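You operate a simulated robot arm through the tools that you are given. There is no shell and no other tool. Be economical: measure what you need, move in short steps, check, and stop when the job is done.

The job below is to be done with a simulated robot arm. You get a single attempt, and the scene is never put back.

TASK
Prove both plug gauges in the thick green ring.
Fine: GO must go in, NO must stay out; each goes back in its own socket.
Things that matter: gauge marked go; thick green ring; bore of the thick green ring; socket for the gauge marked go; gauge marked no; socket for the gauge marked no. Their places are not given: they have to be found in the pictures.

It is judged by the outcome, as a careful person would: the job done as asked, and still so three seconds after it is handed in. It fails if anything else is knocked over, pushed out of place, dropped, spilled or broken.

THE ROBOT
A 6-joint arm with a two-finger parallel gripper, fixed in place. Base frame: the origin is at the foot of the arm, x ahead of it, y to its left, z up; the work surface is at about z = 0. Units: mm, degrees, N and s.
With the tool pointing down near the work surface it reaches from about 140 to 580 mm from the base axis. Its first joint turns from -66.0 to 66.0 degrees. Payload 2.1 kg.
Tool frame: the origin (TCP) lies between the finger pads and is the grasp point; the fingertips stand 30 mm ahead of it; z points along the fingers, y is the line along which they close. The gripper opens to 94 mm. The fingers are 28 mm wide and 10 mm thick; the gripper's body (50 by 96 mm) begins 55 mm behind the TCP.
Orientation is that of the tool frame in the base frame, as a unit quaternion [x, y, z, w]. With the fingers straight down and closing along the base's y, the tool's x points along the base's -x, its y along +y and its z along -z.

THE INTERFACE
- The arm moves only by the tool servo_tool. Its argument "steps" is a list of rows, each a list of 6 numbers: the shift along the tool's x, y, z in mm, then the turn, a rotation vector about the tool's x, y, z in rad. In form: [[dx, dy, dz, rx, ry, rz], ...]. A call has 1 to 8 rows; each row shifts and turns the commanded pose from where the row before left it, along the tool's axes as they then stand. "fingers" is the closure, from 0 (fully open) to 1 (shut), set as the call begins (left out, the last holds). Rows are played at 5 a second. More than 50 mm and 8.6 degrees between two rows, or a gripper value outside its range, and nothing of the call is played. Where a pose cannot be reached the arm comes as near as it can. A force on the tool above 40 N (or 10 N above the force at the start of the call, whichever is more), or a blocked arm, ends the call early, and 0.2 s more pass. The fingers move at their own pace (about 72 mm/s each) and stop on an object; they squeeze with about 37 N. The grip force told is the motor's: it shows also when the fingers shut on nothing. Time passes only in rows, and 0.2 s behind the last, so rows that do not move let the fingers close. The reply holds the time, the measured pose of the TCP, the force on the tool along the base axes, the opening and the grip force, in the units named above and with some noise.
- Cameras (640 x 400 px; columns grow to the right, rows downward): "scene" is fixed at [59.1, -375.7, 488.6]; the picture's right is [0.74, -0.67, 0.00], its down [-0.36, -0.40, -0.84] and it looks along [0.57, 0.62, -0.54] (base axes); focal length 304 px, centre (320, 200). "wrist" rides on the gripper at [-37, 0, -58] in the tool frame; the picture's right is [0.00, -1.00, 0.00], its down [0.97, 0.00, -0.24] and it looks along [0.24, 0.00, 0.97] (tool axes); focal length 218 px, centre (320, 200).
- grab_frame(camera): a new picture of that camera. No time passes.
- measure_at(camera, pixels): for up to 12 pixels [column, row] of the newest picture of that camera ("zoom" is the newest enlarged one), the place [x, y, z] in the base frame of the surface seen there, good to about 3 mm. No time passes.
- zoom(camera, box): a new picture of the part [left, top, right, bottom] of that camera's present view, enlarged. No time passes.
- job_done(): hands the job in; it is judged then, once.

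Work in short steps. Measure before you move; look again where a grasp or a placing could have gone wrong, and mend it. You have 80 turns and 46 pictures in all, those below and enlarged ones among them. Open the gripper and draw the arm clear of the work before you hand the job in, unless the task says otherwise; then end with one line.

The tools are called after "Call:" as a command line: name --pt "numbers of a row" for each row, then --argument value for the rest, lists and objects as JSON in quotes. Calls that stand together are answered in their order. servo_tool: Moves the arm, as the interface text tells. Its arguments: {"type":"object","properties":{"steps":{"type":"array","items":{"type":"array","items":{"type":"number"}}},"fingers":{"type":"number"}},"required":["steps"]} The other tools are called the same way: grab_frame (camera) takes a picture; measure_at (camera, pixels) gives the place of the surface under pixels of a picture; zoom (camera, box) takes an enlarged picture of a part of a camera's view; job_done () hands the job in.

At the start:

```text
time_s: 0.0
position: [260.8, 25.7, 334.7]
ee_rot: [0.0, 1.0, 0.0, 0.001]
ft_force: [-0.1, 0.1, -0.2]
finger_gap: 94.0
finger_force: 0.1
```

scene: 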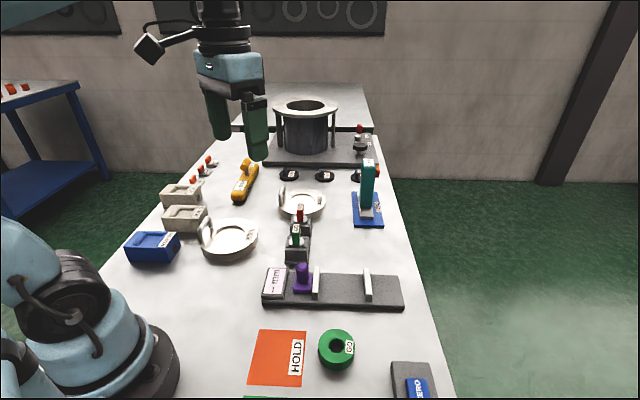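
wrist: 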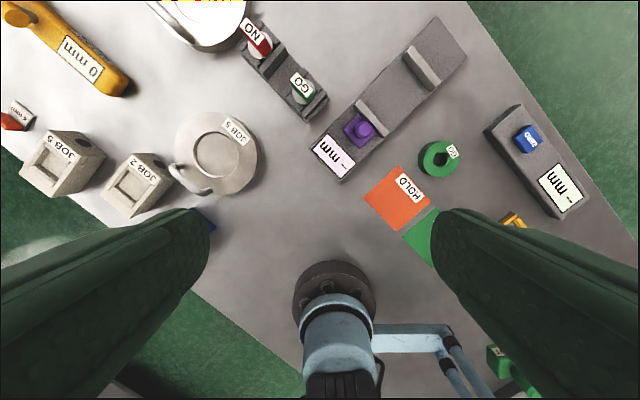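

The scene shows the gauge stand with GO (green, about 295,237) and NO (red, about 300,215), and a green ring at (337,350). I zoom on both for detail.

Call:
zoom --camera "scene" --box '[250, 180, 350, 280]'

Call:
zoom --camera "scene" --box '[240, 310, 400, 400]'

Call:
zoom --camera "wrist" --box '[220, 0, 500, 200]'

```text
4.00 times, centred on (300, 230) of scene
```

zoom: 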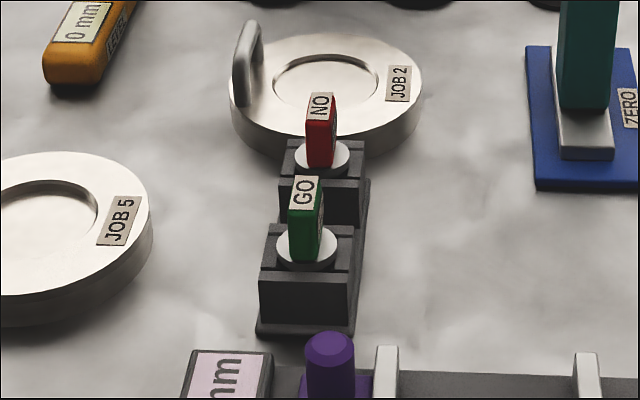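

```text
4.00 times, centred on (320, 355) of scene
```

zoom: 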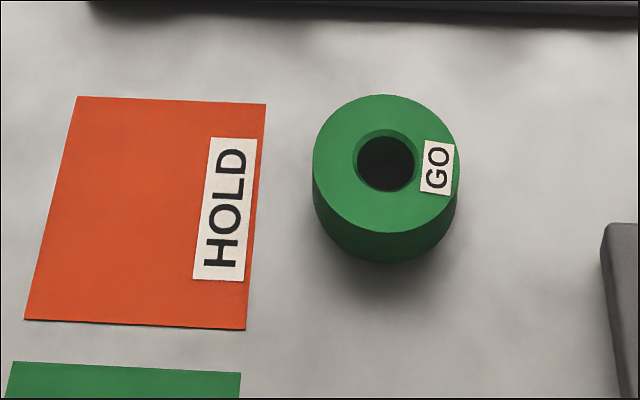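

```text
2.00 times, centred on (360, 100) of wrist
```

zoom: 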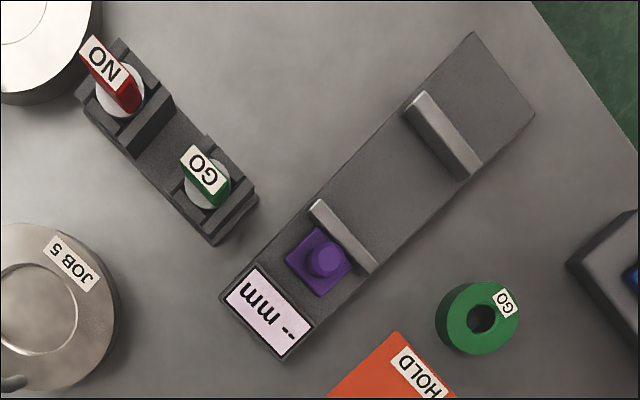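

I measure points on the gauges and ring in the newest (wrist) zoom.

Call:
measure_at --camera "zoom" --pixels '[[203, 167], [183, 152], [216, 190], [190, 195], [226, 170], [105, 62], [448, 318], [518, 315], [478, 284], [472, 354], [482, 318], [218, 235]]'

Call:
measure_at --camera "wrist" --pixels '[[241, 24], [261, 42], [293, 78], [308, 92], [263, 52], [302, 95], [495, 360]]'

```text
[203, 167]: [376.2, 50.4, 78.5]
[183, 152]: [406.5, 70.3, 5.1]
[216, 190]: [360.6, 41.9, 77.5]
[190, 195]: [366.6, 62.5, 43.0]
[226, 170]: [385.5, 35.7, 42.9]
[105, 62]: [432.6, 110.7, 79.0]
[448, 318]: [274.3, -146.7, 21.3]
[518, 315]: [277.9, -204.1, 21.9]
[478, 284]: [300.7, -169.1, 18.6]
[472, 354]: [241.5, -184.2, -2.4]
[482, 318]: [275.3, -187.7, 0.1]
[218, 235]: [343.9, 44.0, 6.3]
```

```text
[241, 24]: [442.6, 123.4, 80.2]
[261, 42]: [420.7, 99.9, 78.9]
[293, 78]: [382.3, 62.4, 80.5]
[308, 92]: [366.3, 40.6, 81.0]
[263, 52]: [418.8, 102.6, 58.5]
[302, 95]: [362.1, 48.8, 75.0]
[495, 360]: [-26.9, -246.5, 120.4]
```

GO handle top is at about (374,51,80), its long side along the stand (~45° diagonal); the ring is at about (275,-175) with its top at z≈21 or more. I move above GO and turn for a closer look.

Call:
servo_tool --pt "-38 8 38 0 0 0" --pt "-38 8 38 0 0 0" --pt "-37 9 38 0 0 0" --pt "0 0 0 0 0 -0.149" --pt "0 0 0 0 0 -0.149" --pt "0 0 0 0 0 -0.149" --pt "0 0 0 0 0 -0.149" --pt "0 0 0 0 0 -0.149"

Call:
grab_frame --camera "wrist"

```text
refused: row 1 steps farther than a row can; nothing moved
```

```text
40 pictures are left
```

wrist: 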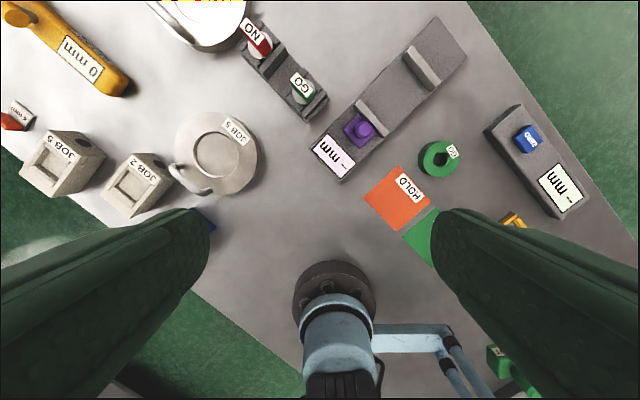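

The rows were a little over 50 mm (54), so I use shorter rows and no picture until it succeeds.

Call:
servo_tool --pt "-28 6 29 0 0 -0.12" --pt "-28 6 29 0 0 0" --pt "-5 3 0 0 0 -0.14" --pt "0 0 0 0 0 -0.14" --pt "0 0 0 0 0 -0.14" --pt "0 0 0 0 0 -0.14" --pt "0 0 0 0 0 -0.14" --pt "0 0 0 0 0 0"

```text
time_s: 1.8
position: [320.0, 44.8, 275.6]
ee_rot: [-0.399, 0.917, -0.001, 0.0]
ft_force: [0.1, -0.1, -0.1]
finger_gap: 94.1
finger_force: 0.1
```

I continue to a spot above the GO gauge at z≈190 and look.

Call:
servo_tool --pt "-20.8 -17.5 30 0 0 0" --pt "-20.8 -17.5 30 0 0 0" --pt "0 0 25 0 0 0" --pt "0 0 0 0 0 0"

Call:
grab_frame --camera "wrist"

```text
time_s: 2.8
position: [373.6, 49.0, 190.5]
ee_rot: [-0.398, 0.917, -0.001, 0.0]
ft_force: [0.6, 0.0, 0.3]
finger_gap: 94.2
finger_force: 0.1
```

```text
39 pictures are left
```

wrist: 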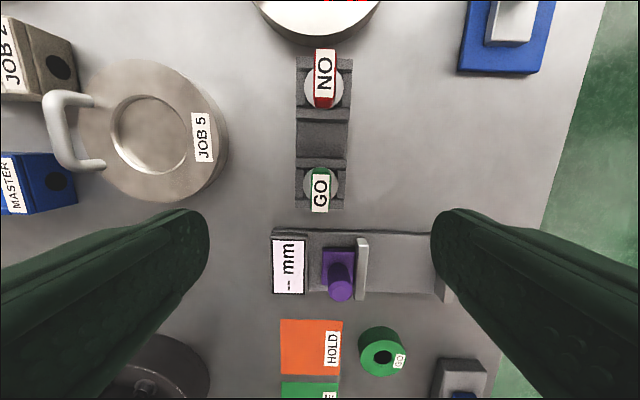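

GO at (321,187), NO at (324,80), stand nearly aligned with the picture. I zoom for precise edges.

Call:
zoom --camera "wrist" --box '[260, 30, 388, 220]'

```text
2.11 times, centred on (324, 125) of wrist
```

zoom: 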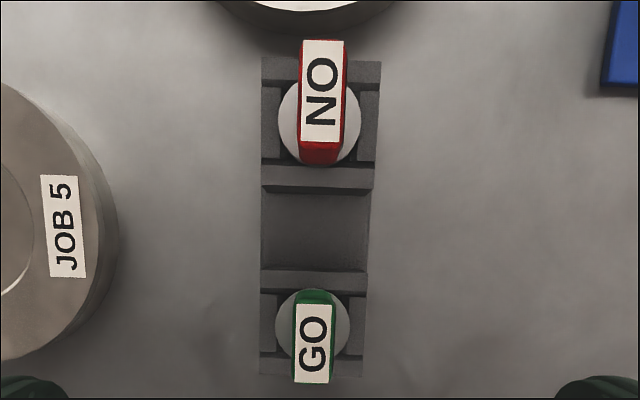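

Call:
measure_at --camera "zoom" --pixels '[[313, 340], [297, 306], [333, 306], [295, 380], [328, 381], [283, 325], [343, 325], [322, 90], [301, 140], [340, 140], [303, 42], [343, 42]]'

Call:
measure_at --camera "wrist" --pixels '[[322, 171], [321, 190], [340, 275], [335, 255], [298, 260], [362, 262], [388, 343], [300, 208], [342, 208], [338, 298]]'

```text
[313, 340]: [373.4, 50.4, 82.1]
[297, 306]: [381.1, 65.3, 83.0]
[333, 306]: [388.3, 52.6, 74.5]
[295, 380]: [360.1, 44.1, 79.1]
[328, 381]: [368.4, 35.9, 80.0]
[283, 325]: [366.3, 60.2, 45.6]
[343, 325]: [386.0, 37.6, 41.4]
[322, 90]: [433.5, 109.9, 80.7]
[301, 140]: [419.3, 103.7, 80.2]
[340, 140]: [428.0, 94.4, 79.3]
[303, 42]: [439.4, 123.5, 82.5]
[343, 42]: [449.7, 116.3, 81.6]
```

```text
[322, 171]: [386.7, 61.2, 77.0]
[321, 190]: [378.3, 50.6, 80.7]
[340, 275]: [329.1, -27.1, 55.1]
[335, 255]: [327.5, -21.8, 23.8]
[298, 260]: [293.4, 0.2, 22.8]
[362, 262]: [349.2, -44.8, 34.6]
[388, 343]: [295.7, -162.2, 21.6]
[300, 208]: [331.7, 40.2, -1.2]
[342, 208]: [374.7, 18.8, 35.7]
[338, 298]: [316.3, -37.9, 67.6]
```

GO handle is centred near (375,50.5), ~14×28 mm, top z 80, flange top z≈44; the stand runs at 45°, so I turn +0.033 rad. I narrow the fingers and descend to TCP z≈100 first.

Call:
servo_tool --pt "-2 0 30 0 0 0.033" --pt "0 0 30 0 0 0" --pt "0 0 30 0 0 0" --pt "0 0 0 0 0 0" --fingers 0.5

Call:
grab_frame --camera "wrist"

```text
time_s: 3.8
position: [374.4, 53.6, 100.6]
ee_rot: [-0.383, 0.924, -0.001, 0.0]
ft_force: [0.2, 0.5, -0.3]
finger_gap: 47.0
finger_force: 0.0
```

```text
37 pictures are left
```

wrist: 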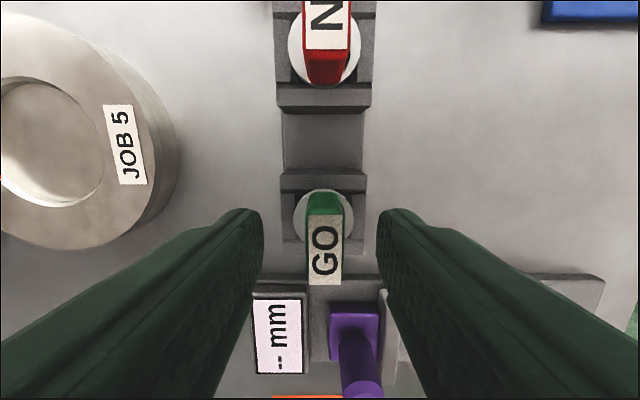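

Fingers straddle GO; the handle sits ~4 px right of centre. I correct slightly, descend to z≈78 and close.

Call:
servo_tool --pt "1.5 -1.8 11 0 0 0" --pt "0 0 11 0 0 0" --pt "0 0 0 0 0 0"

Call:
servo_tool --pt "0 0 0 0 0 0" --pt "0 0 0 0 0 0" --pt "0 0 0 0 0 0" --fingers 1

```text
time_s: 4.6
position: [375.7, 49.5, 80.0]
ee_rot: [-0.383, 0.924, -0.001, 0.001]
ft_force: [0.2, 1.0, -0.2]
finger_gap: 47.1
finger_force: 0.1
```

```text
time_s: 5.4
position: [376.4, 50.0, 80.0]
ee_rot: [-0.383, 0.924, -0.001, 0.0]
ft_force: [0.7, -0.2, -0.5]
finger_gap: 20.1
finger_force: 36.8
```

Closed on something 20 mm wide, wider than my ~14 mm estimate, so I look.

Call:
grab_frame --camera "wrist"

Call:
zoom --camera "scene" --box '[240, 180, 360, 280]'

```text
36 pictures are left
```

wrist: 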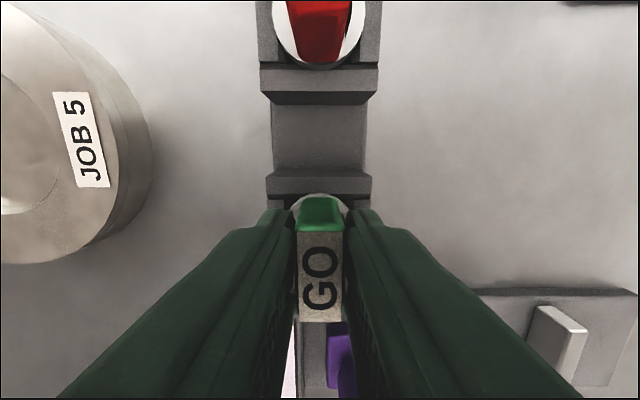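

```text
4.00 times, centred on (300, 230) of scene
```

zoom: 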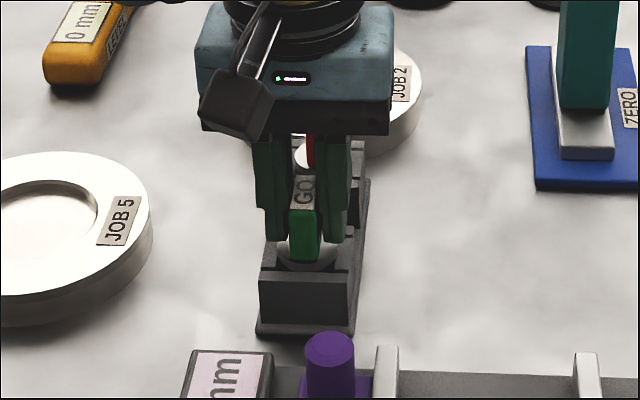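

Good grip on the handle at (376,50,80). I lift straight up 70 mm in small steps and look at the plug.

Call:
servo_tool --pt "0 0 -5 0 0 0" --pt "0 0 -10 0 0 0" --pt "0 0 -15 0 0 0" --pt "0 0 -20 0 0 0" --pt "0 0 -25 0 0 0" --pt "0 0 -25 0 0 0" --pt "0 0 0 0 0 0"

Call:
zoom --camera "scene" --box '[220, 110, 380, 280]'

```text
time_s: 7.0
position: [375.0, 49.9, 179.4]
ee_rot: [-0.383, 0.924, -0.001, 0.001]
ft_force: [0.1, 0.0, -0.9]
finger_gap: 19.7
finger_force: 37.6
```

```text
2.35 times, centred on (300, 195) of scene
```

zoom: 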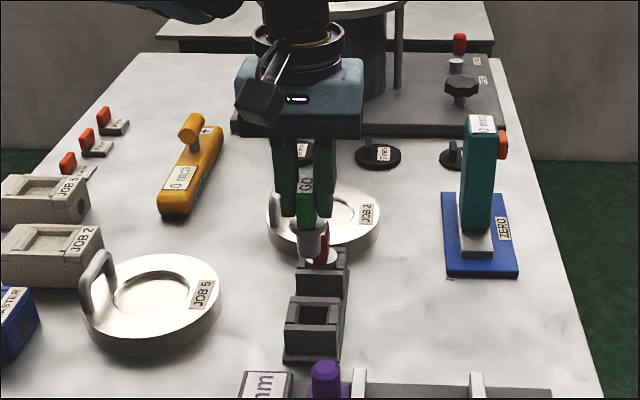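

GO is lifted and its square socket is open. I zoom tightly on the plug and the ring to compare sizes.

Call:
zoom --camera "scene" --box '[275, 175, 325, 230]'

Call:
measure_at --camera "zoom" --pixels '[[320, 200]]'

```text
7.27 times, centred on (300, 202) of scene
```

zoom: 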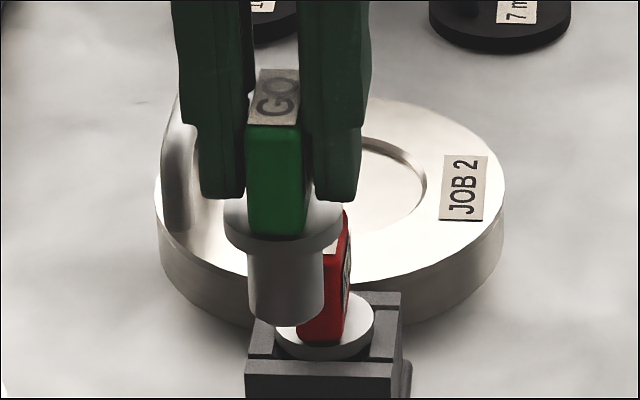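

```text
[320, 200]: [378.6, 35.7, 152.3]
```

The plug is ~21 mm across, ~23 mm long, flange ~33 mm. I carry it at this height to a point beside the ring, so the wrist camera stands straight over the ring (about (275,-176)).

Call:
servo_tool --pt "44.4 -14.7 0 0 0 0" --pt "44.4 -14.7 0 0 0 0" --pt "44.4 -14.7 0 0 0 0" --pt "44.4 -14.7 0 0 0 0" --pt "44.4 -14.7 0 0 0 0" --pt "44.4 -14.7 0 0 0 0" --pt "0 0 0 0 0 0" --pt "0 0 0 0 0 0"

Call:
grab_frame --camera "wrist"

```text
time_s: 8.8
position: [248.3, -198.3, 182.3]
ee_rot: [-0.383, 0.924, -0.001, 0.0]
ft_force: [0.8, -0.3, -1.3]
finger_gap: 19.7
finger_force: 36.5
```

```text
32 pictures are left
```

wrist: 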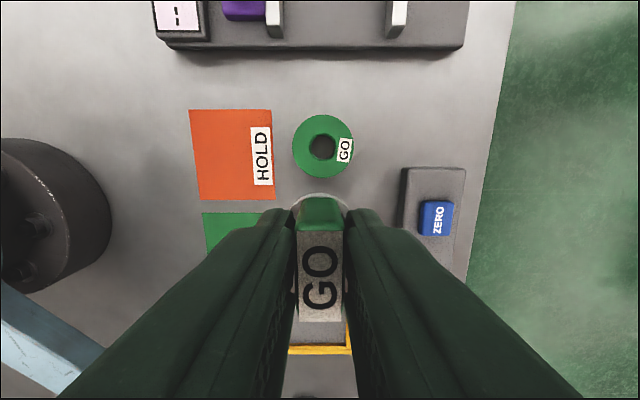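

The ring is at (322,146) right below the camera. I zoom on it, and take another pose reading to see the noise.

Call:
zoom --camera "wrist" --box '[272, 106, 372, 186]'

Call:
servo_tool --pt "0 0 0 0 0 0" --pt "0 0 0 0 0 0"

```text
5.00 times, centred on (322, 146) of wrist
```

zoom: 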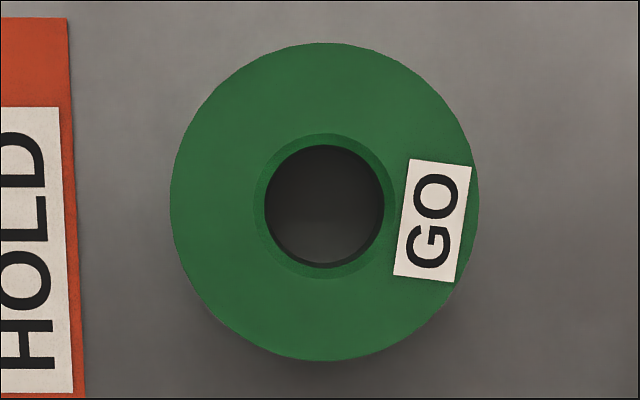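

```text
time_s: 9.4
position: [247.5, -199.3, 181.3]
ee_rot: [-0.383, 0.924, 0.0, 0.001]
ft_force: [0.2, 0.2, -2.0]
finger_gap: 20.0
finger_force: 37.2
```

Geometry puts the ring bore centre at tool offset (-35.8,-2.7) from TCP, i.e. base ≈(275,-175.4), bore ≈24 mm with a chamfer to ≈28.6 mm. I move over it (gauge sits ~1 mm +x in the grip) and lower to z≈112.

Call:
servo_tool --pt "-37 -2.7 0 0 0 0" --pt "0 0 35 0 0 0" --pt "0 0 33 0 0 0" --pt "0 0 0 0 0 0" --pt "0 0 0 0 0 0"

Call:
zoom --camera "scene" --box '[280, 280, 400, 380]'

Call:
grab_frame --camera "wrist"

```text
time_s: 10.6
position: [278.0, -173.5, 110.8]
ee_rot: [-0.383, 0.924, -0.001, 0.001]
ft_force: [-0.1, 0.3, -1.0]
finger_gap: 19.9
finger_force: 37.4
```

```text
4.00 times, centred on (340, 330) of scene
```

zoom: 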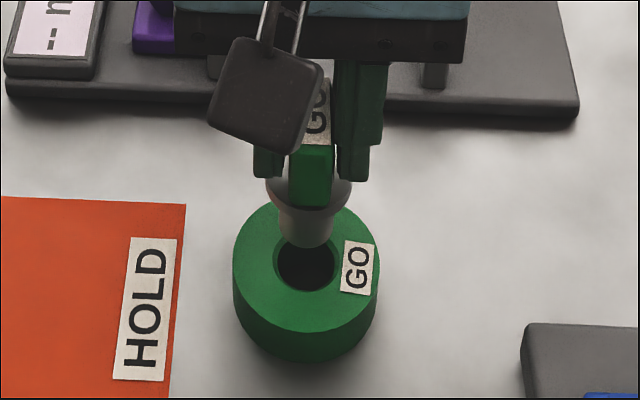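

```text
29 pictures are left
```

wrist: 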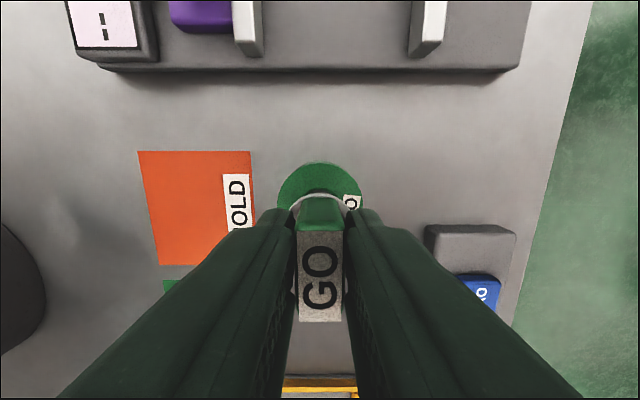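

Plug tip and bore line up in both directions in the scene view (tip col 305, bore col 306; predicted tip row matches). I lower gently to near contact.

Call:
servo_tool --pt "0 0 10 0 0 0" --pt "0 0 8 0 0 0" --pt "0 0 3 0 0 0" --pt "0 0 3 0 0 0" --pt "0 0 2 0 0 0" --pt "0 0 2 0 0 0"

Call:
zoom --camera "scene" --box '[280, 280, 400, 380]'

```text
time_s: 12.0
position: [278.4, -175.2, 82.2]
ee_rot: [-0.382, 0.924, -0.001, 0.0]
ft_force: [0.0, -0.5, -2.1]
finger_gap: 19.8
finger_force: 37.3
```

```text
4.00 times, centred on (340, 330) of scene
```

zoom: 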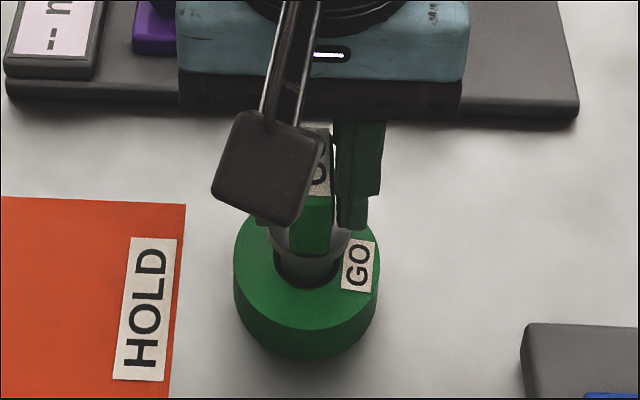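

No contact force; the tip is at the bore mouth. I go on down in 2 mm steps.

Call:
servo_tool --pt "0 0 2 0 0 0" --pt "0 0 2 0 0 0" --pt "0 0 2 0 0 0" --pt "0 0 2 0 0 0"

```text
time_s: 13.0
position: [278.6, -177.0, 75.3]
ee_rot: [-0.383, 0.924, -0.001, 0.001]
ft_force: [0.0, -0.5, -1.3]
finger_gap: 19.5
finger_force: 36.9
```

No contact still, at z≈75. I continue.

Call:
servo_tool --pt "0 0 2 0 0 0" --pt "0 0 2 0 0 0" --pt "0 0 2 0 0 0" --pt "0 0 1.5 0 0 0"

Call:
zoom --camera "scene" --box '[280, 280, 400, 380]'

```text
time_s: 14.0
position: [277.7, -177.1, 67.1]
ee_rot: [-0.382, 0.924, -0.001, 0.0]
ft_force: [-0.8, 1.6, 29.6]
finger_gap: 20.0
finger_force: 36.5
```

```text
4.00 times, centred on (340, 330) of scene
```

zoom: 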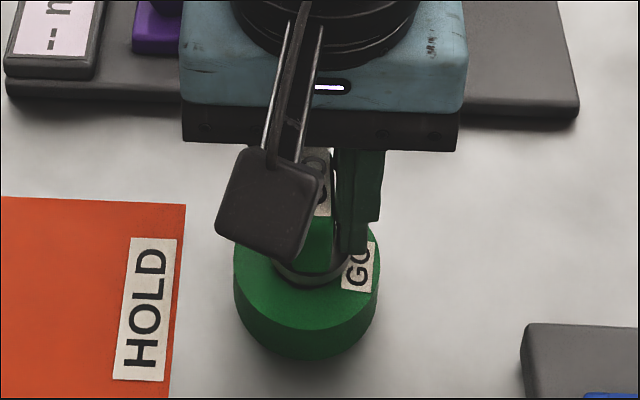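

Contact with 30 N at z≈67. I zoom hard to see whether the flange rests on the ring or the plug is caught at the mouth.

Call:
zoom --camera "scene" --box '[315, 325, 360, 360]'

```text
11.43 times, centred on (338, 342) of scene
```

zoom: 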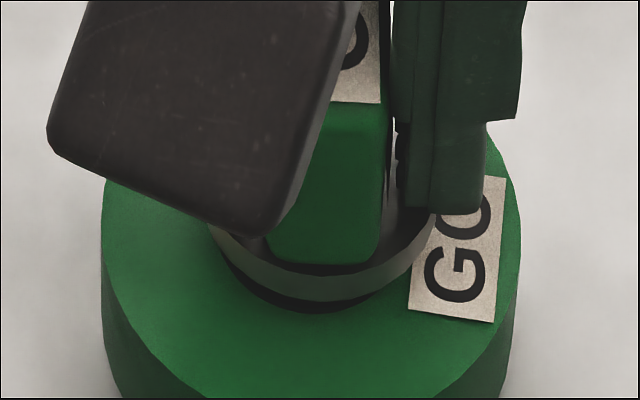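

A thin dark gap shows under the flange's front edge. I measure the heights of the flange and the ring top here.

Call:
measure_at --camera "zoom" --pixels '[[320, 292], [320, 282], [320, 305], [320, 318], [320, 340], [320, 375], [410, 255], [235, 265], [470, 300], [150, 280], [320, 255]]'

```text
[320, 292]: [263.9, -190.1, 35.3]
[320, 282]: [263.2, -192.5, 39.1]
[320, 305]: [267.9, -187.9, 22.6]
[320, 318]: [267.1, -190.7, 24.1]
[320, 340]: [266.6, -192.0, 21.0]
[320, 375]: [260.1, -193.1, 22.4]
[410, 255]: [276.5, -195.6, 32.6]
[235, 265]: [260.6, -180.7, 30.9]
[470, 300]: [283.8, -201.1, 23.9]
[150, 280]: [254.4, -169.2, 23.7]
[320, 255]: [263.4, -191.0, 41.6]
```

Ring top is z≈22.5 while flange bottom is ≈29–30, and plug length re-computes to ≈29 mm: GO has gone right through and stands on the table. GO proven; I draw it straight out slowly.

Call:
servo_tool --pt "0 0 -2 0 0 0" --pt "0 0 -5 0 0 0" --pt "0 0 -8 0 0 0" --pt "0 0 -10 0 0 0" --pt "0 0 -15 0 0 0" --pt "0 0 -30 0 0 0" --pt "0 0 -40 0 0 0" --pt "0 0 0 0 0 0"

Call:
grab_frame --camera "scene"

```text
time_s: 15.8
position: [278.7, -175.7, 175.8]
ee_rot: [-0.383, 0.924, -0.001, 0.0]
ft_force: [-0.8, -0.6, -1.6]
finger_gap: 19.6
finger_force: 37.4
```

```text
25 pictures are left
```

scene: 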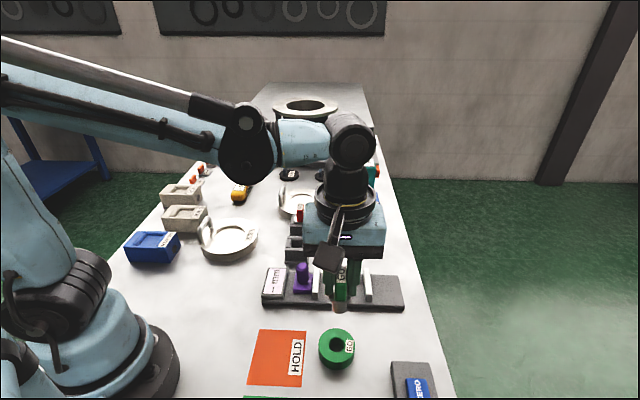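

The ring stayed put. I carry GO back along the exact reverse of the commanded path (-229.4, +90.9), staying high.

Call:
servo_tool --pt "-38.2 15.1 0 0 0 0" --pt "-38.2 15.1 0 0 0 0" --pt "-38.2 15.2 0 0 0 0" --pt "-38.2 15.2 0 0 0 0" --pt "-38.3 15.2 0 0 0 0" --pt "-38.3 15.1 0 0 0 0" --pt "0 0 0 0 0 0" --pt "0 0 0 0 0 0"

Call:
grab_frame --camera "wrist"

Call:
zoom --camera "scene" --box '[250, 160, 350, 270]'

```text
time_s: 17.6
position: [376.3, 53.7, 178.1]
ee_rot: [-0.383, 0.924, -0.001, 0.0]
ft_force: [0.8, -0.4, -1.0]
finger_gap: 20.0
finger_force: 36.6
```

```text
24 pictures are left
```

wrist: 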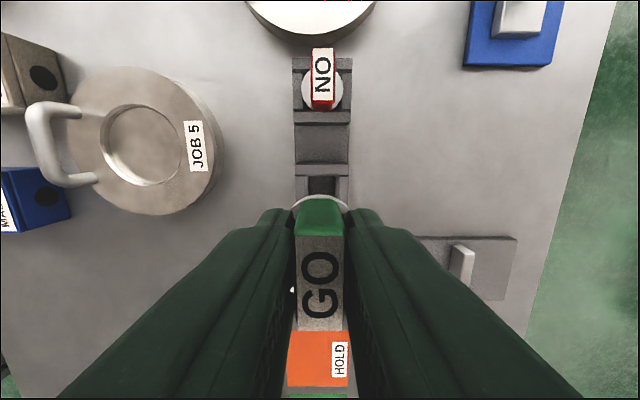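

```text
3.64 times, centred on (300, 215) of scene
```

zoom: 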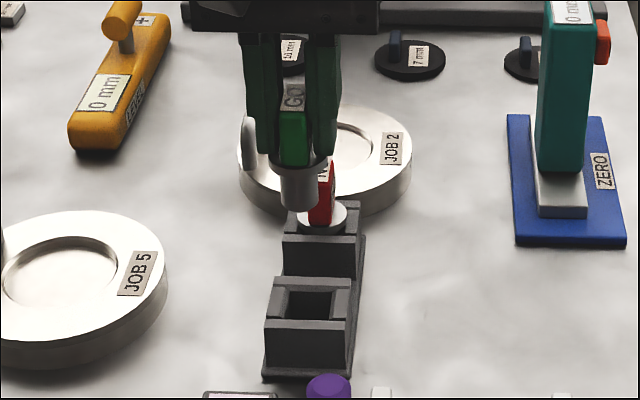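

The gauge slid ~4 mm up in the grip when it bottomed (so it will seat at TCP z≈76). The stand appears ~2 px off-centre and the pose reads y=53.7, so I let it settle and read again.

Call:
servo_tool --pt "0 0 0 0 0 0" --pt "0 0 0 0 0 0" --pt "0 0 0 0 0 0"

Call:
servo_tool --pt "0 0 0 0 0 0"

Call:
zoom --camera "wrist" --box '[270, 40, 370, 220]'

```text
time_s: 18.4
position: [376.2, 52.3, 179.6]
ee_rot: [-0.383, 0.924, 0.0, 0.0]
ft_force: [-0.7, -0.5, -1.1]
finger_gap: 19.6
finger_force: 37.0
```

```text
time_s: 18.8
position: [376.7, 53.2, 176.8]
ee_rot: [-0.383, 0.924, -0.001, 0.0]
ft_force: [0.0, -0.5, -2.2]
finger_gap: 19.9
finger_force: 37.4
```

```text
2.22 times, centred on (320, 130) of wrist
```

zoom: 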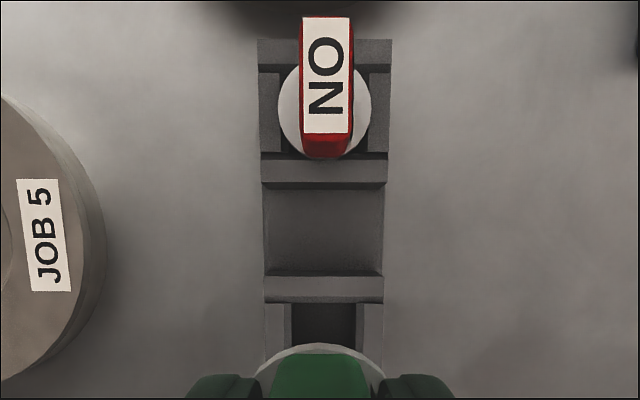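

Averaged pose is (376.4,53.1) against (375.9,49.8) at the grasp, and both views agree the plug is ~2 mm off to tool +y. I correct (+2.2,-1.9), descend to z≈130 and check.

Call:
servo_tool --pt "2.2 -1.9 0 0 0 0" --pt "0 0 25 0 0 0" --pt "0 0 20 0 0 0" --pt "0 0 0 0 0 0" --pt "0 0 0 0 0 0"

Call:
zoom --camera "scene" --box '[265, 190, 330, 260]'

Call:
zoom --camera "wrist" --box '[250, 60, 390, 220]'

Call:
servo_tool --pt "0 0 0 0 0 0"

```text
time_s: 20.0
position: [377.2, 49.1, 132.9]
ee_rot: [-0.382, 0.924, -0.001, 0.0]
ft_force: [0.0, 0.2, -1.4]
finger_gap: 19.9
finger_force: 37.2
```

```text
5.71 times, centred on (298, 225) of scene
```

zoom: 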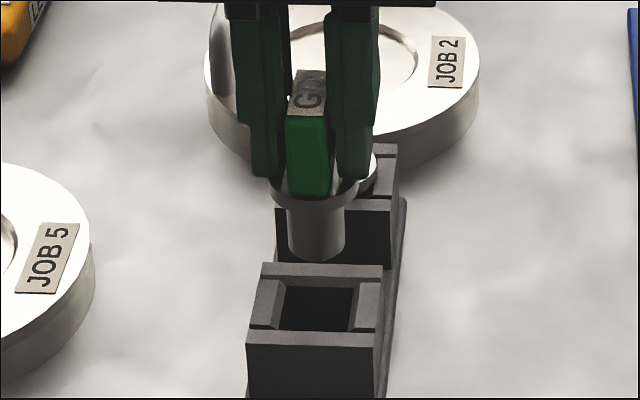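

```text
2.50 times, centred on (320, 140) of wrist
```

zoom: 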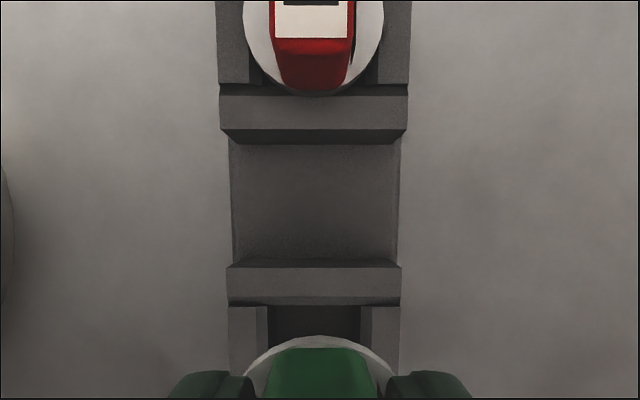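

```text
time_s: 20.4
position: [377.6, 50.0, 132.3]
ee_rot: [-0.383, 0.924, -0.001, 0.0]
ft_force: [0.2, 0.0, -0.6]
finger_gap: 19.7
finger_force: 36.5
```

Views agree the tip is now ~1.3 mm too far to tool −y and slightly far in −x. I correct (+1.7,+1.2) and descend in small steps past the socket rim (expected at TCP z≈107).

Call:
servo_tool --pt "1.7 1.2 0 0 0 0" --pt "0 0 8 0 0 0" --pt "0 0 8 0 0 0" --pt "0 0 4 0 0 0" --pt "0 0 3 0 0 0" --pt "0 0 3 0 0 0" --pt "0 0 3 0 0 0" --pt "0 0 3 0 0 0"

Call:
zoom --camera "scene" --box '[265, 190, 330, 260]'

```text
time_s: 22.2
position: [374.0, 48.4, 101.2]
ee_rot: [-0.382, 0.924, -0.001, 0.001]
ft_force: [0.2, -0.5, -0.5]
finger_gap: 19.6
finger_force: 36.8
```

```text
5.71 times, centred on (298, 225) of scene
```

zoom: 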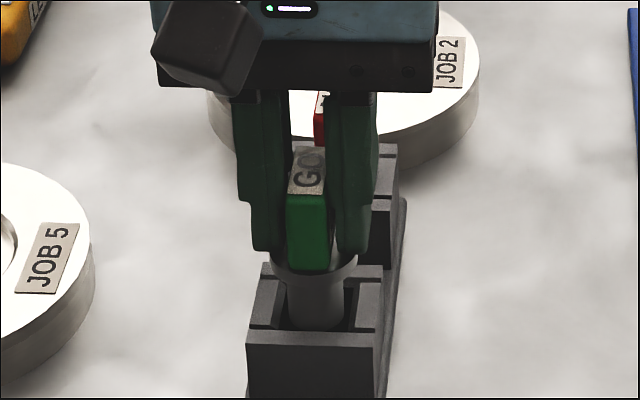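

The plug has entered the socket without force. I keep lowering toward seating at z≈76–77.

Call:
servo_tool --pt "0 0 5 0 0 0" --pt "0 0 5 0 0 0" --pt "0 0 4 0 0 0" --pt "0 0 3 0 0 0" --pt "0 0 2 0 0 0" --pt "0 0 1.5 0 0 0"

```text
time_s: 23.6
position: [374.4, 47.8, 78.6]
ee_rot: [-0.384, 0.923, -0.001, 0.002]
ft_force: [12.2, 12.9, 5.0]
finger_gap: 19.8
finger_force: 37.5
```

Lateral force (+12,+13) says the gauge is ~1–2 mm too far along tool +x. I ease it back (-x) and lower slightly.

Call:
servo_tool --pt "-1 0 0 0 0 0" --pt "-0.8 0 0 0 0 0" --pt "0 0 0 0 0 0"

```text
time_s: 24.4
position: [374.4, 47.2, 79.3]
ee_rot: [-0.383, 0.924, -0.001, -0.001]
ft_force: [3.6, 3.0, -3.4]
finger_gap: 19.6
finger_force: 37.1
```

Call:
zoom --camera "scene" --box '[265, 200, 330, 270]'

Call:
servo_tool --pt "-0.5 0 1 0 0 0" --pt "0 0 1 0 0 0" --pt "0 0 0 0 0 0"

```text
5.71 times, centred on (298, 235) of scene
```

zoom: 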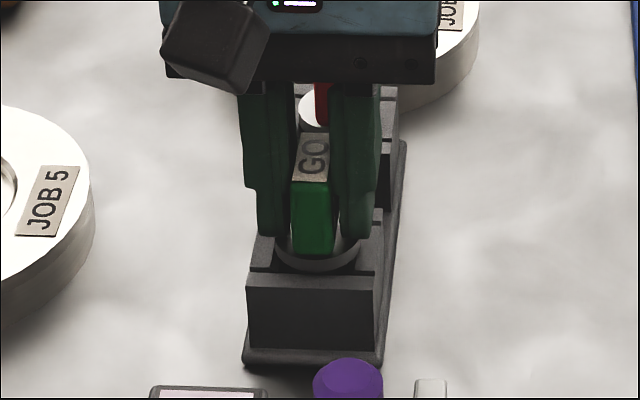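

```text
time_s: 25.2
position: [375.5, 48.1, 76.6]
ee_rot: [-0.383, 0.924, -0.001, 0.0]
ft_force: [0.0, -0.6, -1.8]
finger_gap: 19.9
finger_force: 36.8
```

No force at z≈76.6, so I keep lowering in small steps until it seats.

Call:
servo_tool --pt "0 0 0.8 0 0 0" --pt "0 0 0.8 0 0 0" --pt "0 0 0 0 0 0"

```text
time_s: 26.0
position: [374.6, 47.6, 76.4]
ee_rot: [-0.383, 0.924, -0.001, 0.0]
ft_force: [0.4, 0.2, -0.7]
finger_gap: 19.9
finger_force: 36.9
```

Call:
servo_tool --pt "0 0 0.8 0 0 0" --pt "0 0 0.8 0 0 0" --pt "0 0 0 0 0 0"

Call:
zoom --camera "scene" --box '[275, 220, 320, 260]'

```text
time_s: 26.8
position: [375.4, 49.1, 74.9]
ee_rot: [-0.384, 0.923, 0.0, 0.0]
ft_force: [-1.5, 2.6, 28.5]
finger_gap: 19.9
finger_force: 37.1
```

```text
10.00 times, centred on (298, 240) of scene
```

zoom: 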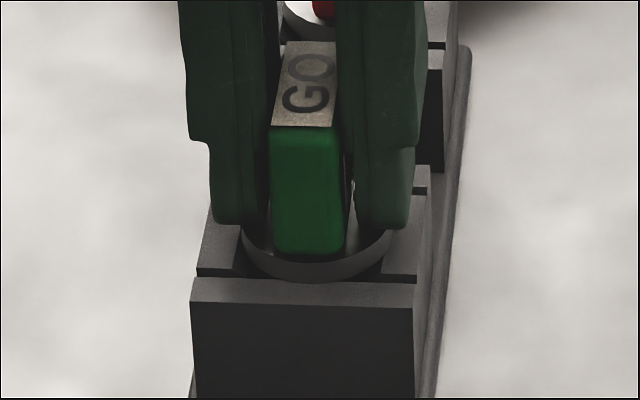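

It is seated (28 N up at z≈75). I relax 1.2 mm upward, open the fingers and rise.

Call:
servo_tool --pt "0 0 -1 0 0 0" --pt "0 0 0 0 0 0"

Call:
servo_tool --pt "0 0 0 0 0 0" --pt "0 0 0 0 0 0" --pt "0 0 -10 0 0 0" --pt "0 0 -20 0 0 0" --pt "0 0 -25 0 0 0" --pt "0 0 0 0 0 0" --fingers 0.5

Call:
zoom --camera "scene" --box '[250, 180, 350, 280]'

Call:
grab_frame --camera "wrist"

```text
time_s: 27.4
position: [375.4, 49.8, 75.2]
ee_rot: [-0.383, 0.924, 0.0, 0.0]
ft_force: [-0.6, -0.5, -1.6]
finger_gap: 19.6
finger_force: 37.2
```

```text
time_s: 28.8
position: [375.1, 46.9, 130.5]
ee_rot: [-0.383, 0.924, -0.001, 0.0]
ft_force: [0.3, 0.1, -0.1]
finger_gap: 47.1
finger_force: 0.1
```

```text
4.00 times, centred on (300, 230) of scene
```

zoom: 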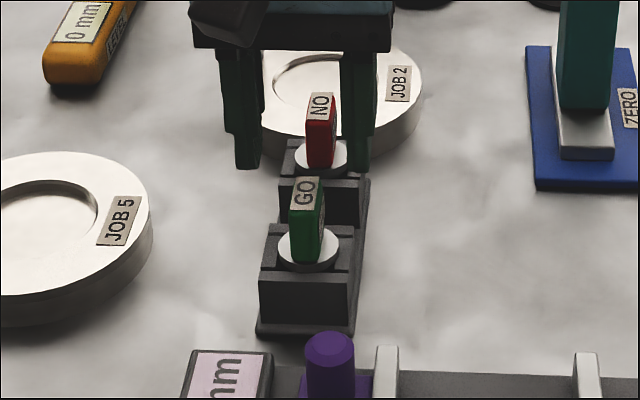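

```text
15 pictures are left
```

wrist: 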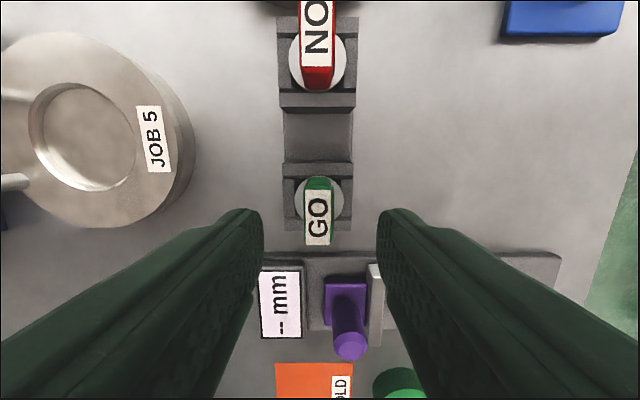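

GO is back in its socket just as before. NO lies ~85 mm along tool −x and ~1.1 mm to +y; I move over it at this height and lower to z≈105, then look.

Call:
servo_tool --pt "-42.5 1.1 0 0 0 0" --pt "-42.3 0 0 0 0 0" --pt "0 0 25 0 0 0" --pt "0 0 0 0 0 0" --pt "0 0 0 0 0 0"

Call:
grab_frame --camera "wrist"

```text
time_s: 30.0
position: [434.7, 110.9, 104.4]
ee_rot: [-0.382, 0.924, 0.0, 0.001]
ft_force: [-0.1, 0.3, -0.5]
finger_gap: 47.2
finger_force: 0.1
```

```text
14 pictures are left
```

wrist: 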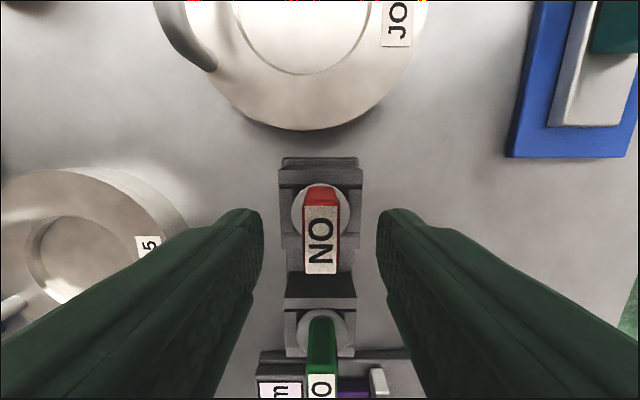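

NO is centred (col 321, label centre ~0.8 mm +x). I adjust, lower to z≈80 and close.

Call:
servo_tool --pt "0.8 -0.3 12 0 0 0" --pt "0 0 12 0 0 0" --pt "0 0 0 0 0 0" --pt "0 0 0 0 0 0"

Call:
servo_tool --pt "0 0 0 0 0 0" --pt "0 0 0 0 0 0" --pt "0 0 0 0 0 0" --fingers 1

Call:
servo_tool --pt "0 0 0 0 0 0"

Call:
servo_tool --pt "0 0 0 0 0 0"

Call:
grab_frame --camera "wrist"

```text
time_s: 31.0
position: [433.9, 108.5, 81.9]
ee_rot: [-0.383, 0.924, -0.001, 0.001]
ft_force: [0.4, 0.9, 0.5]
finger_gap: 47.2
finger_force: 0.0
```

```text
time_s: 31.8
position: [434.8, 108.5, 83.4]
ee_rot: [-0.383, 0.924, -0.001, 0.0]
ft_force: [-0.4, 0.3, 0.1]
finger_gap: 19.5
finger_force: 36.4
```

```text
time_s: 32.2
position: [434.7, 108.9, 83.2]
ee_rot: [-0.382, 0.924, -0.001, -0.001]
ft_force: [0.2, 0.3, 0.5]
finger_gap: 19.4
finger_force: 37.0
```

```text
time_s: 32.6
position: [433.3, 109.0, 82.2]
ee_rot: [-0.383, 0.924, -0.001, 0.001]
ft_force: [0.4, -0.5, 1.8]
finger_gap: 19.5
finger_force: 37.7
```

```text
13 pictures are left
```

wrist: 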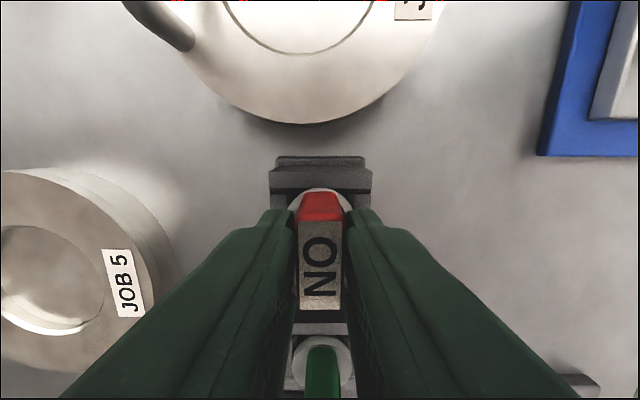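

NO is gripped at (434.2,108.7,82.7), centred. I lift it 100 mm.

Call:
servo_tool --pt "0 0 -5 0 0 0" --pt "0 0 -10 0 0 0" --pt "0 0 -15 0 0 0" --pt "0 0 -20 0 0 0" --pt "0 0 -25 0 0 0" --pt "0 0 -25 0 0 0" --pt "0 0 0 0 0 0"

Call:
servo_tool --pt "44.8 -13 0 0 0 0" --pt "44.8 -13 0 0 0 0" --pt "44.8 -13 0 0 0 0" --pt "44.8 -13 0 0 0 0" --pt "44.8 -13 0 0 0 0" --pt "44.8 -13 0 0 0 0" --pt "44.9 -13 0 0 0 0" --pt "0 0 0 0 0 0"

Call:
servo_tool --pt "0 0 35 0 0 0" --pt "0 0 33 0 0 0" --pt "0 0 0 0 0 0" --pt "0 0 0 0 0 0"

Call:
zoom --camera "scene" --box '[280, 280, 400, 380]'

```text
time_s: 34.2
position: [435.1, 109.5, 182.0]
ee_rot: [-0.382, 0.924, 0.0, 0.0]
ft_force: [0.7, 0.4, -1.7]
finger_gap: 19.1
finger_force: 37.2
```

```text
time_s: 36.0
position: [277.2, -177.0, 183.7]
ee_rot: [-0.384, 0.923, -0.001, 0.0]
ft_force: [-0.7, -1.0, -1.1]
finger_gap: 19.0
finger_force: 37.4
```

```text
time_s: 37.0
position: [278.1, -177.7, 114.0]
ee_rot: [-0.384, 0.924, 0.0, 0.0]
ft_force: [-0.4, -0.2, -0.7]
finger_gap: 15.1
finger_force: 37.0
```

```text
4.00 times, centred on (340, 330) of scene
```

zoom: 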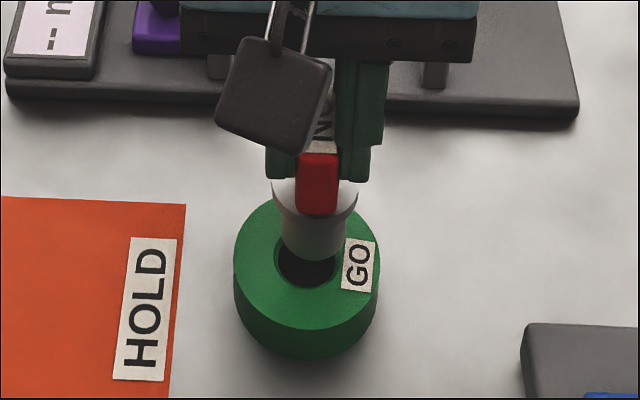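

The opening fell from 19.5 to 15.1 mm: NO is slipping down in the tapered-handle grip. The tip also appears ~2–3 mm right of the bore; I look with the wrist camera before moving.

Call:
grab_frame --camera "wrist"

```text
11 pictures are left
```

wrist: 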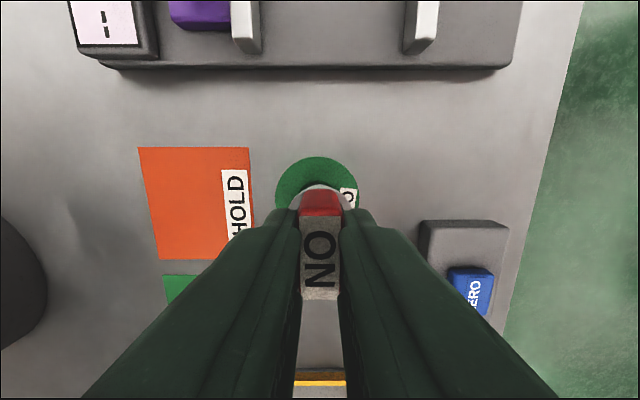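

NO slipped ~5.5 mm down (tip now ~78 mm below TCP, z≈36); both views say shift (-1.2,+2.4). I correct and lower slowly to just above the ring.

Call:
servo_tool --pt "-0.6 1.2 0 0 0 0" --pt "-0.6 1.2 0 0 0 0" --pt "0 0 2.5 0 0 0" --pt "0 0 2.5 0 0 0" --pt "0 0 2 0 0 0" --pt "0 0 2 0 0 0"

Call:
zoom --camera "scene" --box '[300, 310, 370, 370]'

```text
time_s: 38.4
position: [276.6, -174.7, 104.8]
ee_rot: [-0.383, 0.924, -0.001, 0.001]
ft_force: [0.2, -0.3, -1.5]
finger_gap: 15.4
finger_force: 37.4
```

```text
6.67 times, centred on (335, 340) of scene
```

zoom: 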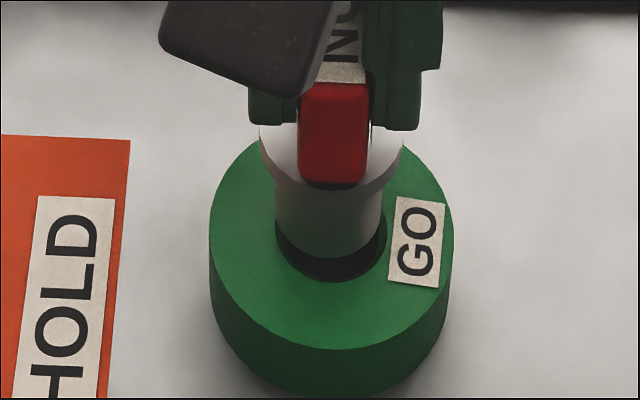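

Tip (centre col 329) is over the bore (col 331), and the slip has stopped. I lower in 1 mm steps until contact.

Call:
servo_tool --pt "0 0 1 0 0 0" --pt "0 0 1 0 0 0" --pt "0 0 1 0 0 0" --pt "0 0 1 0 0 0"

Call:
servo_tool --pt "0 0 0.7 0 0 0" --pt "0 0 0.7 0 0 0"

Call:
servo_tool --pt "0 0 0.7 0 0 0" --pt "0 0 0.7 0 0 0"

```text
time_s: 39.4
position: [275.2, -175.1, 101.1]
ee_rot: [-0.382, 0.924, 0.0, 0.001]
ft_force: [-0.6, 0.1, -1.6]
finger_gap: 15.2
finger_force: 36.7
```

```text
time_s: 40.0
position: [277.2, -176.1, 98.9]
ee_rot: [-0.383, 0.924, -0.002, 0.0]
ft_force: [0.1, -7.7, 16.6]
finger_gap: 15.5
finger_force: 37.2
```

```text
time_s: 40.6
position: [275.2, -175.6, 99.2]
ee_rot: [-0.383, 0.924, -0.002, 0.0]
ft_force: [-0.6, -10.8, 26.7]
finger_gap: 15.2
finger_force: 37.1
```

NO is stopped at the mouth (27 N up, z≈99, not entering). The side force is −y, so I centre it 0.8 mm that way and press once more for a fair trial.

Call:
servo_tool --pt "0.6 -0.6 -0.5 0 0 0" --pt "0 0 0.6 0 0 0" --pt "0 0 0.2 0 0 0"

Call:
zoom --camera "scene" --box '[300, 310, 370, 370]'

```text
time_s: 41.4
position: [275.6, -175.2, 99.3]
ee_rot: [-0.383, 0.924, 0.0, 0.0]
ft_force: [1.9, -2.1, 17.9]
finger_gap: 15.2
finger_force: 36.7
```

```text
6.67 times, centred on (335, 340) of scene
```

zoom: 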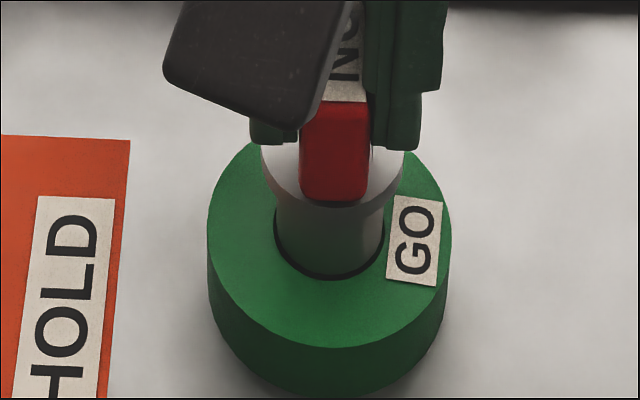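

NO sits squarely in the chamfer with 18 N and no side force and will not enter: proven. I lift it gently with smooth accelerations.

Call:
servo_tool --pt "0 0 -1 0 0 0" --pt "0 0 -3 0 0 0" --pt "0 0 -7 0 0 0" --pt "0 0 -12 0 0 0" --pt "0 0 -16 0 0 0" --pt "0 0 -16 0 0 0" --pt "0 0 -12 0 0 0" --pt "0 0 -7 0 0 0"

Call:
servo_tool --pt "0 0 -5 0 0 0" --pt "0 0 -4 0 0 0" --pt "-4 1.1 -2 0 0 0" --pt "-10 2.8 0 0 0 0" --pt "-18 5.1 0 0 0 0" --pt "-25 7.1 0 0 0 0" --pt "-28 8 0 0 0 0" --pt "-28 8 0 0 0 0"

```text
time_s: 43.2
position: [275.5, -175.9, 173.2]
ee_rot: [-0.383, 0.924, 0.0, 0.0]
ft_force: [0.6, -0.1, -1.7]
finger_gap: 15.0
finger_force: 37.1
```

```text
time_s: 45.0
position: [332.7, -72.1, 184.0]
ee_rot: [-0.382, 0.924, -0.001, 0.001]
ft_force: [0.0, -0.1, -1.9]
finger_gap: 15.0
finger_force: 36.9
```

The grip is stable at 15.0 mm. I finish the way back over the NO socket.

Call:
servo_tool --pt "-28 8 0 0 0 0" --pt "-30 8.5 0 0 0 0" --pt "-30 8.5 0 0 0 0" --pt "-30 8.5 0 0 0 0" --pt "-30 8.5 0 0 0 0" --pt "-28 8 0 0 0 0" --pt "-16 4.6 0 0 0 0" --pt "-8.7 2.5 0 0 0 0"

Call:
servo_tool --pt "0 0 0 0 0 0"

Call:
servo_tool --pt "0 0 0 0 0 0"

Call:
servo_tool --pt "0 0 0 0 0 0"

```text
time_s: 46.8
position: [434.0, 109.6, 182.7]
ee_rot: [-0.383, 0.924, -0.001, 0.0]
ft_force: [-0.3, -0.3, -1.8]
finger_gap: 15.0
finger_force: 36.8
```

```text
time_s: 47.2
position: [434.6, 109.8, 182.5]
ee_rot: [-0.383, 0.924, -0.001, 0.0]
ft_force: [1.0, -0.5, -1.9]
finger_gap: 15.5
finger_force: 37.1
```

```text
time_s: 47.6
position: [435.3, 109.2, 181.5]
ee_rot: [-0.383, 0.924, -0.001, 0.0]
ft_force: [0.7, -0.1, -0.9]
finger_gap: 15.5
finger_force: 36.6
```

```text
time_s: 48.0
position: [435.3, 109.5, 182.9]
ee_rot: [-0.382, 0.924, -0.001, -0.001]
ft_force: [0.2, 0.0, -1.2]
finger_gap: 15.2
finger_force: 36.6
```

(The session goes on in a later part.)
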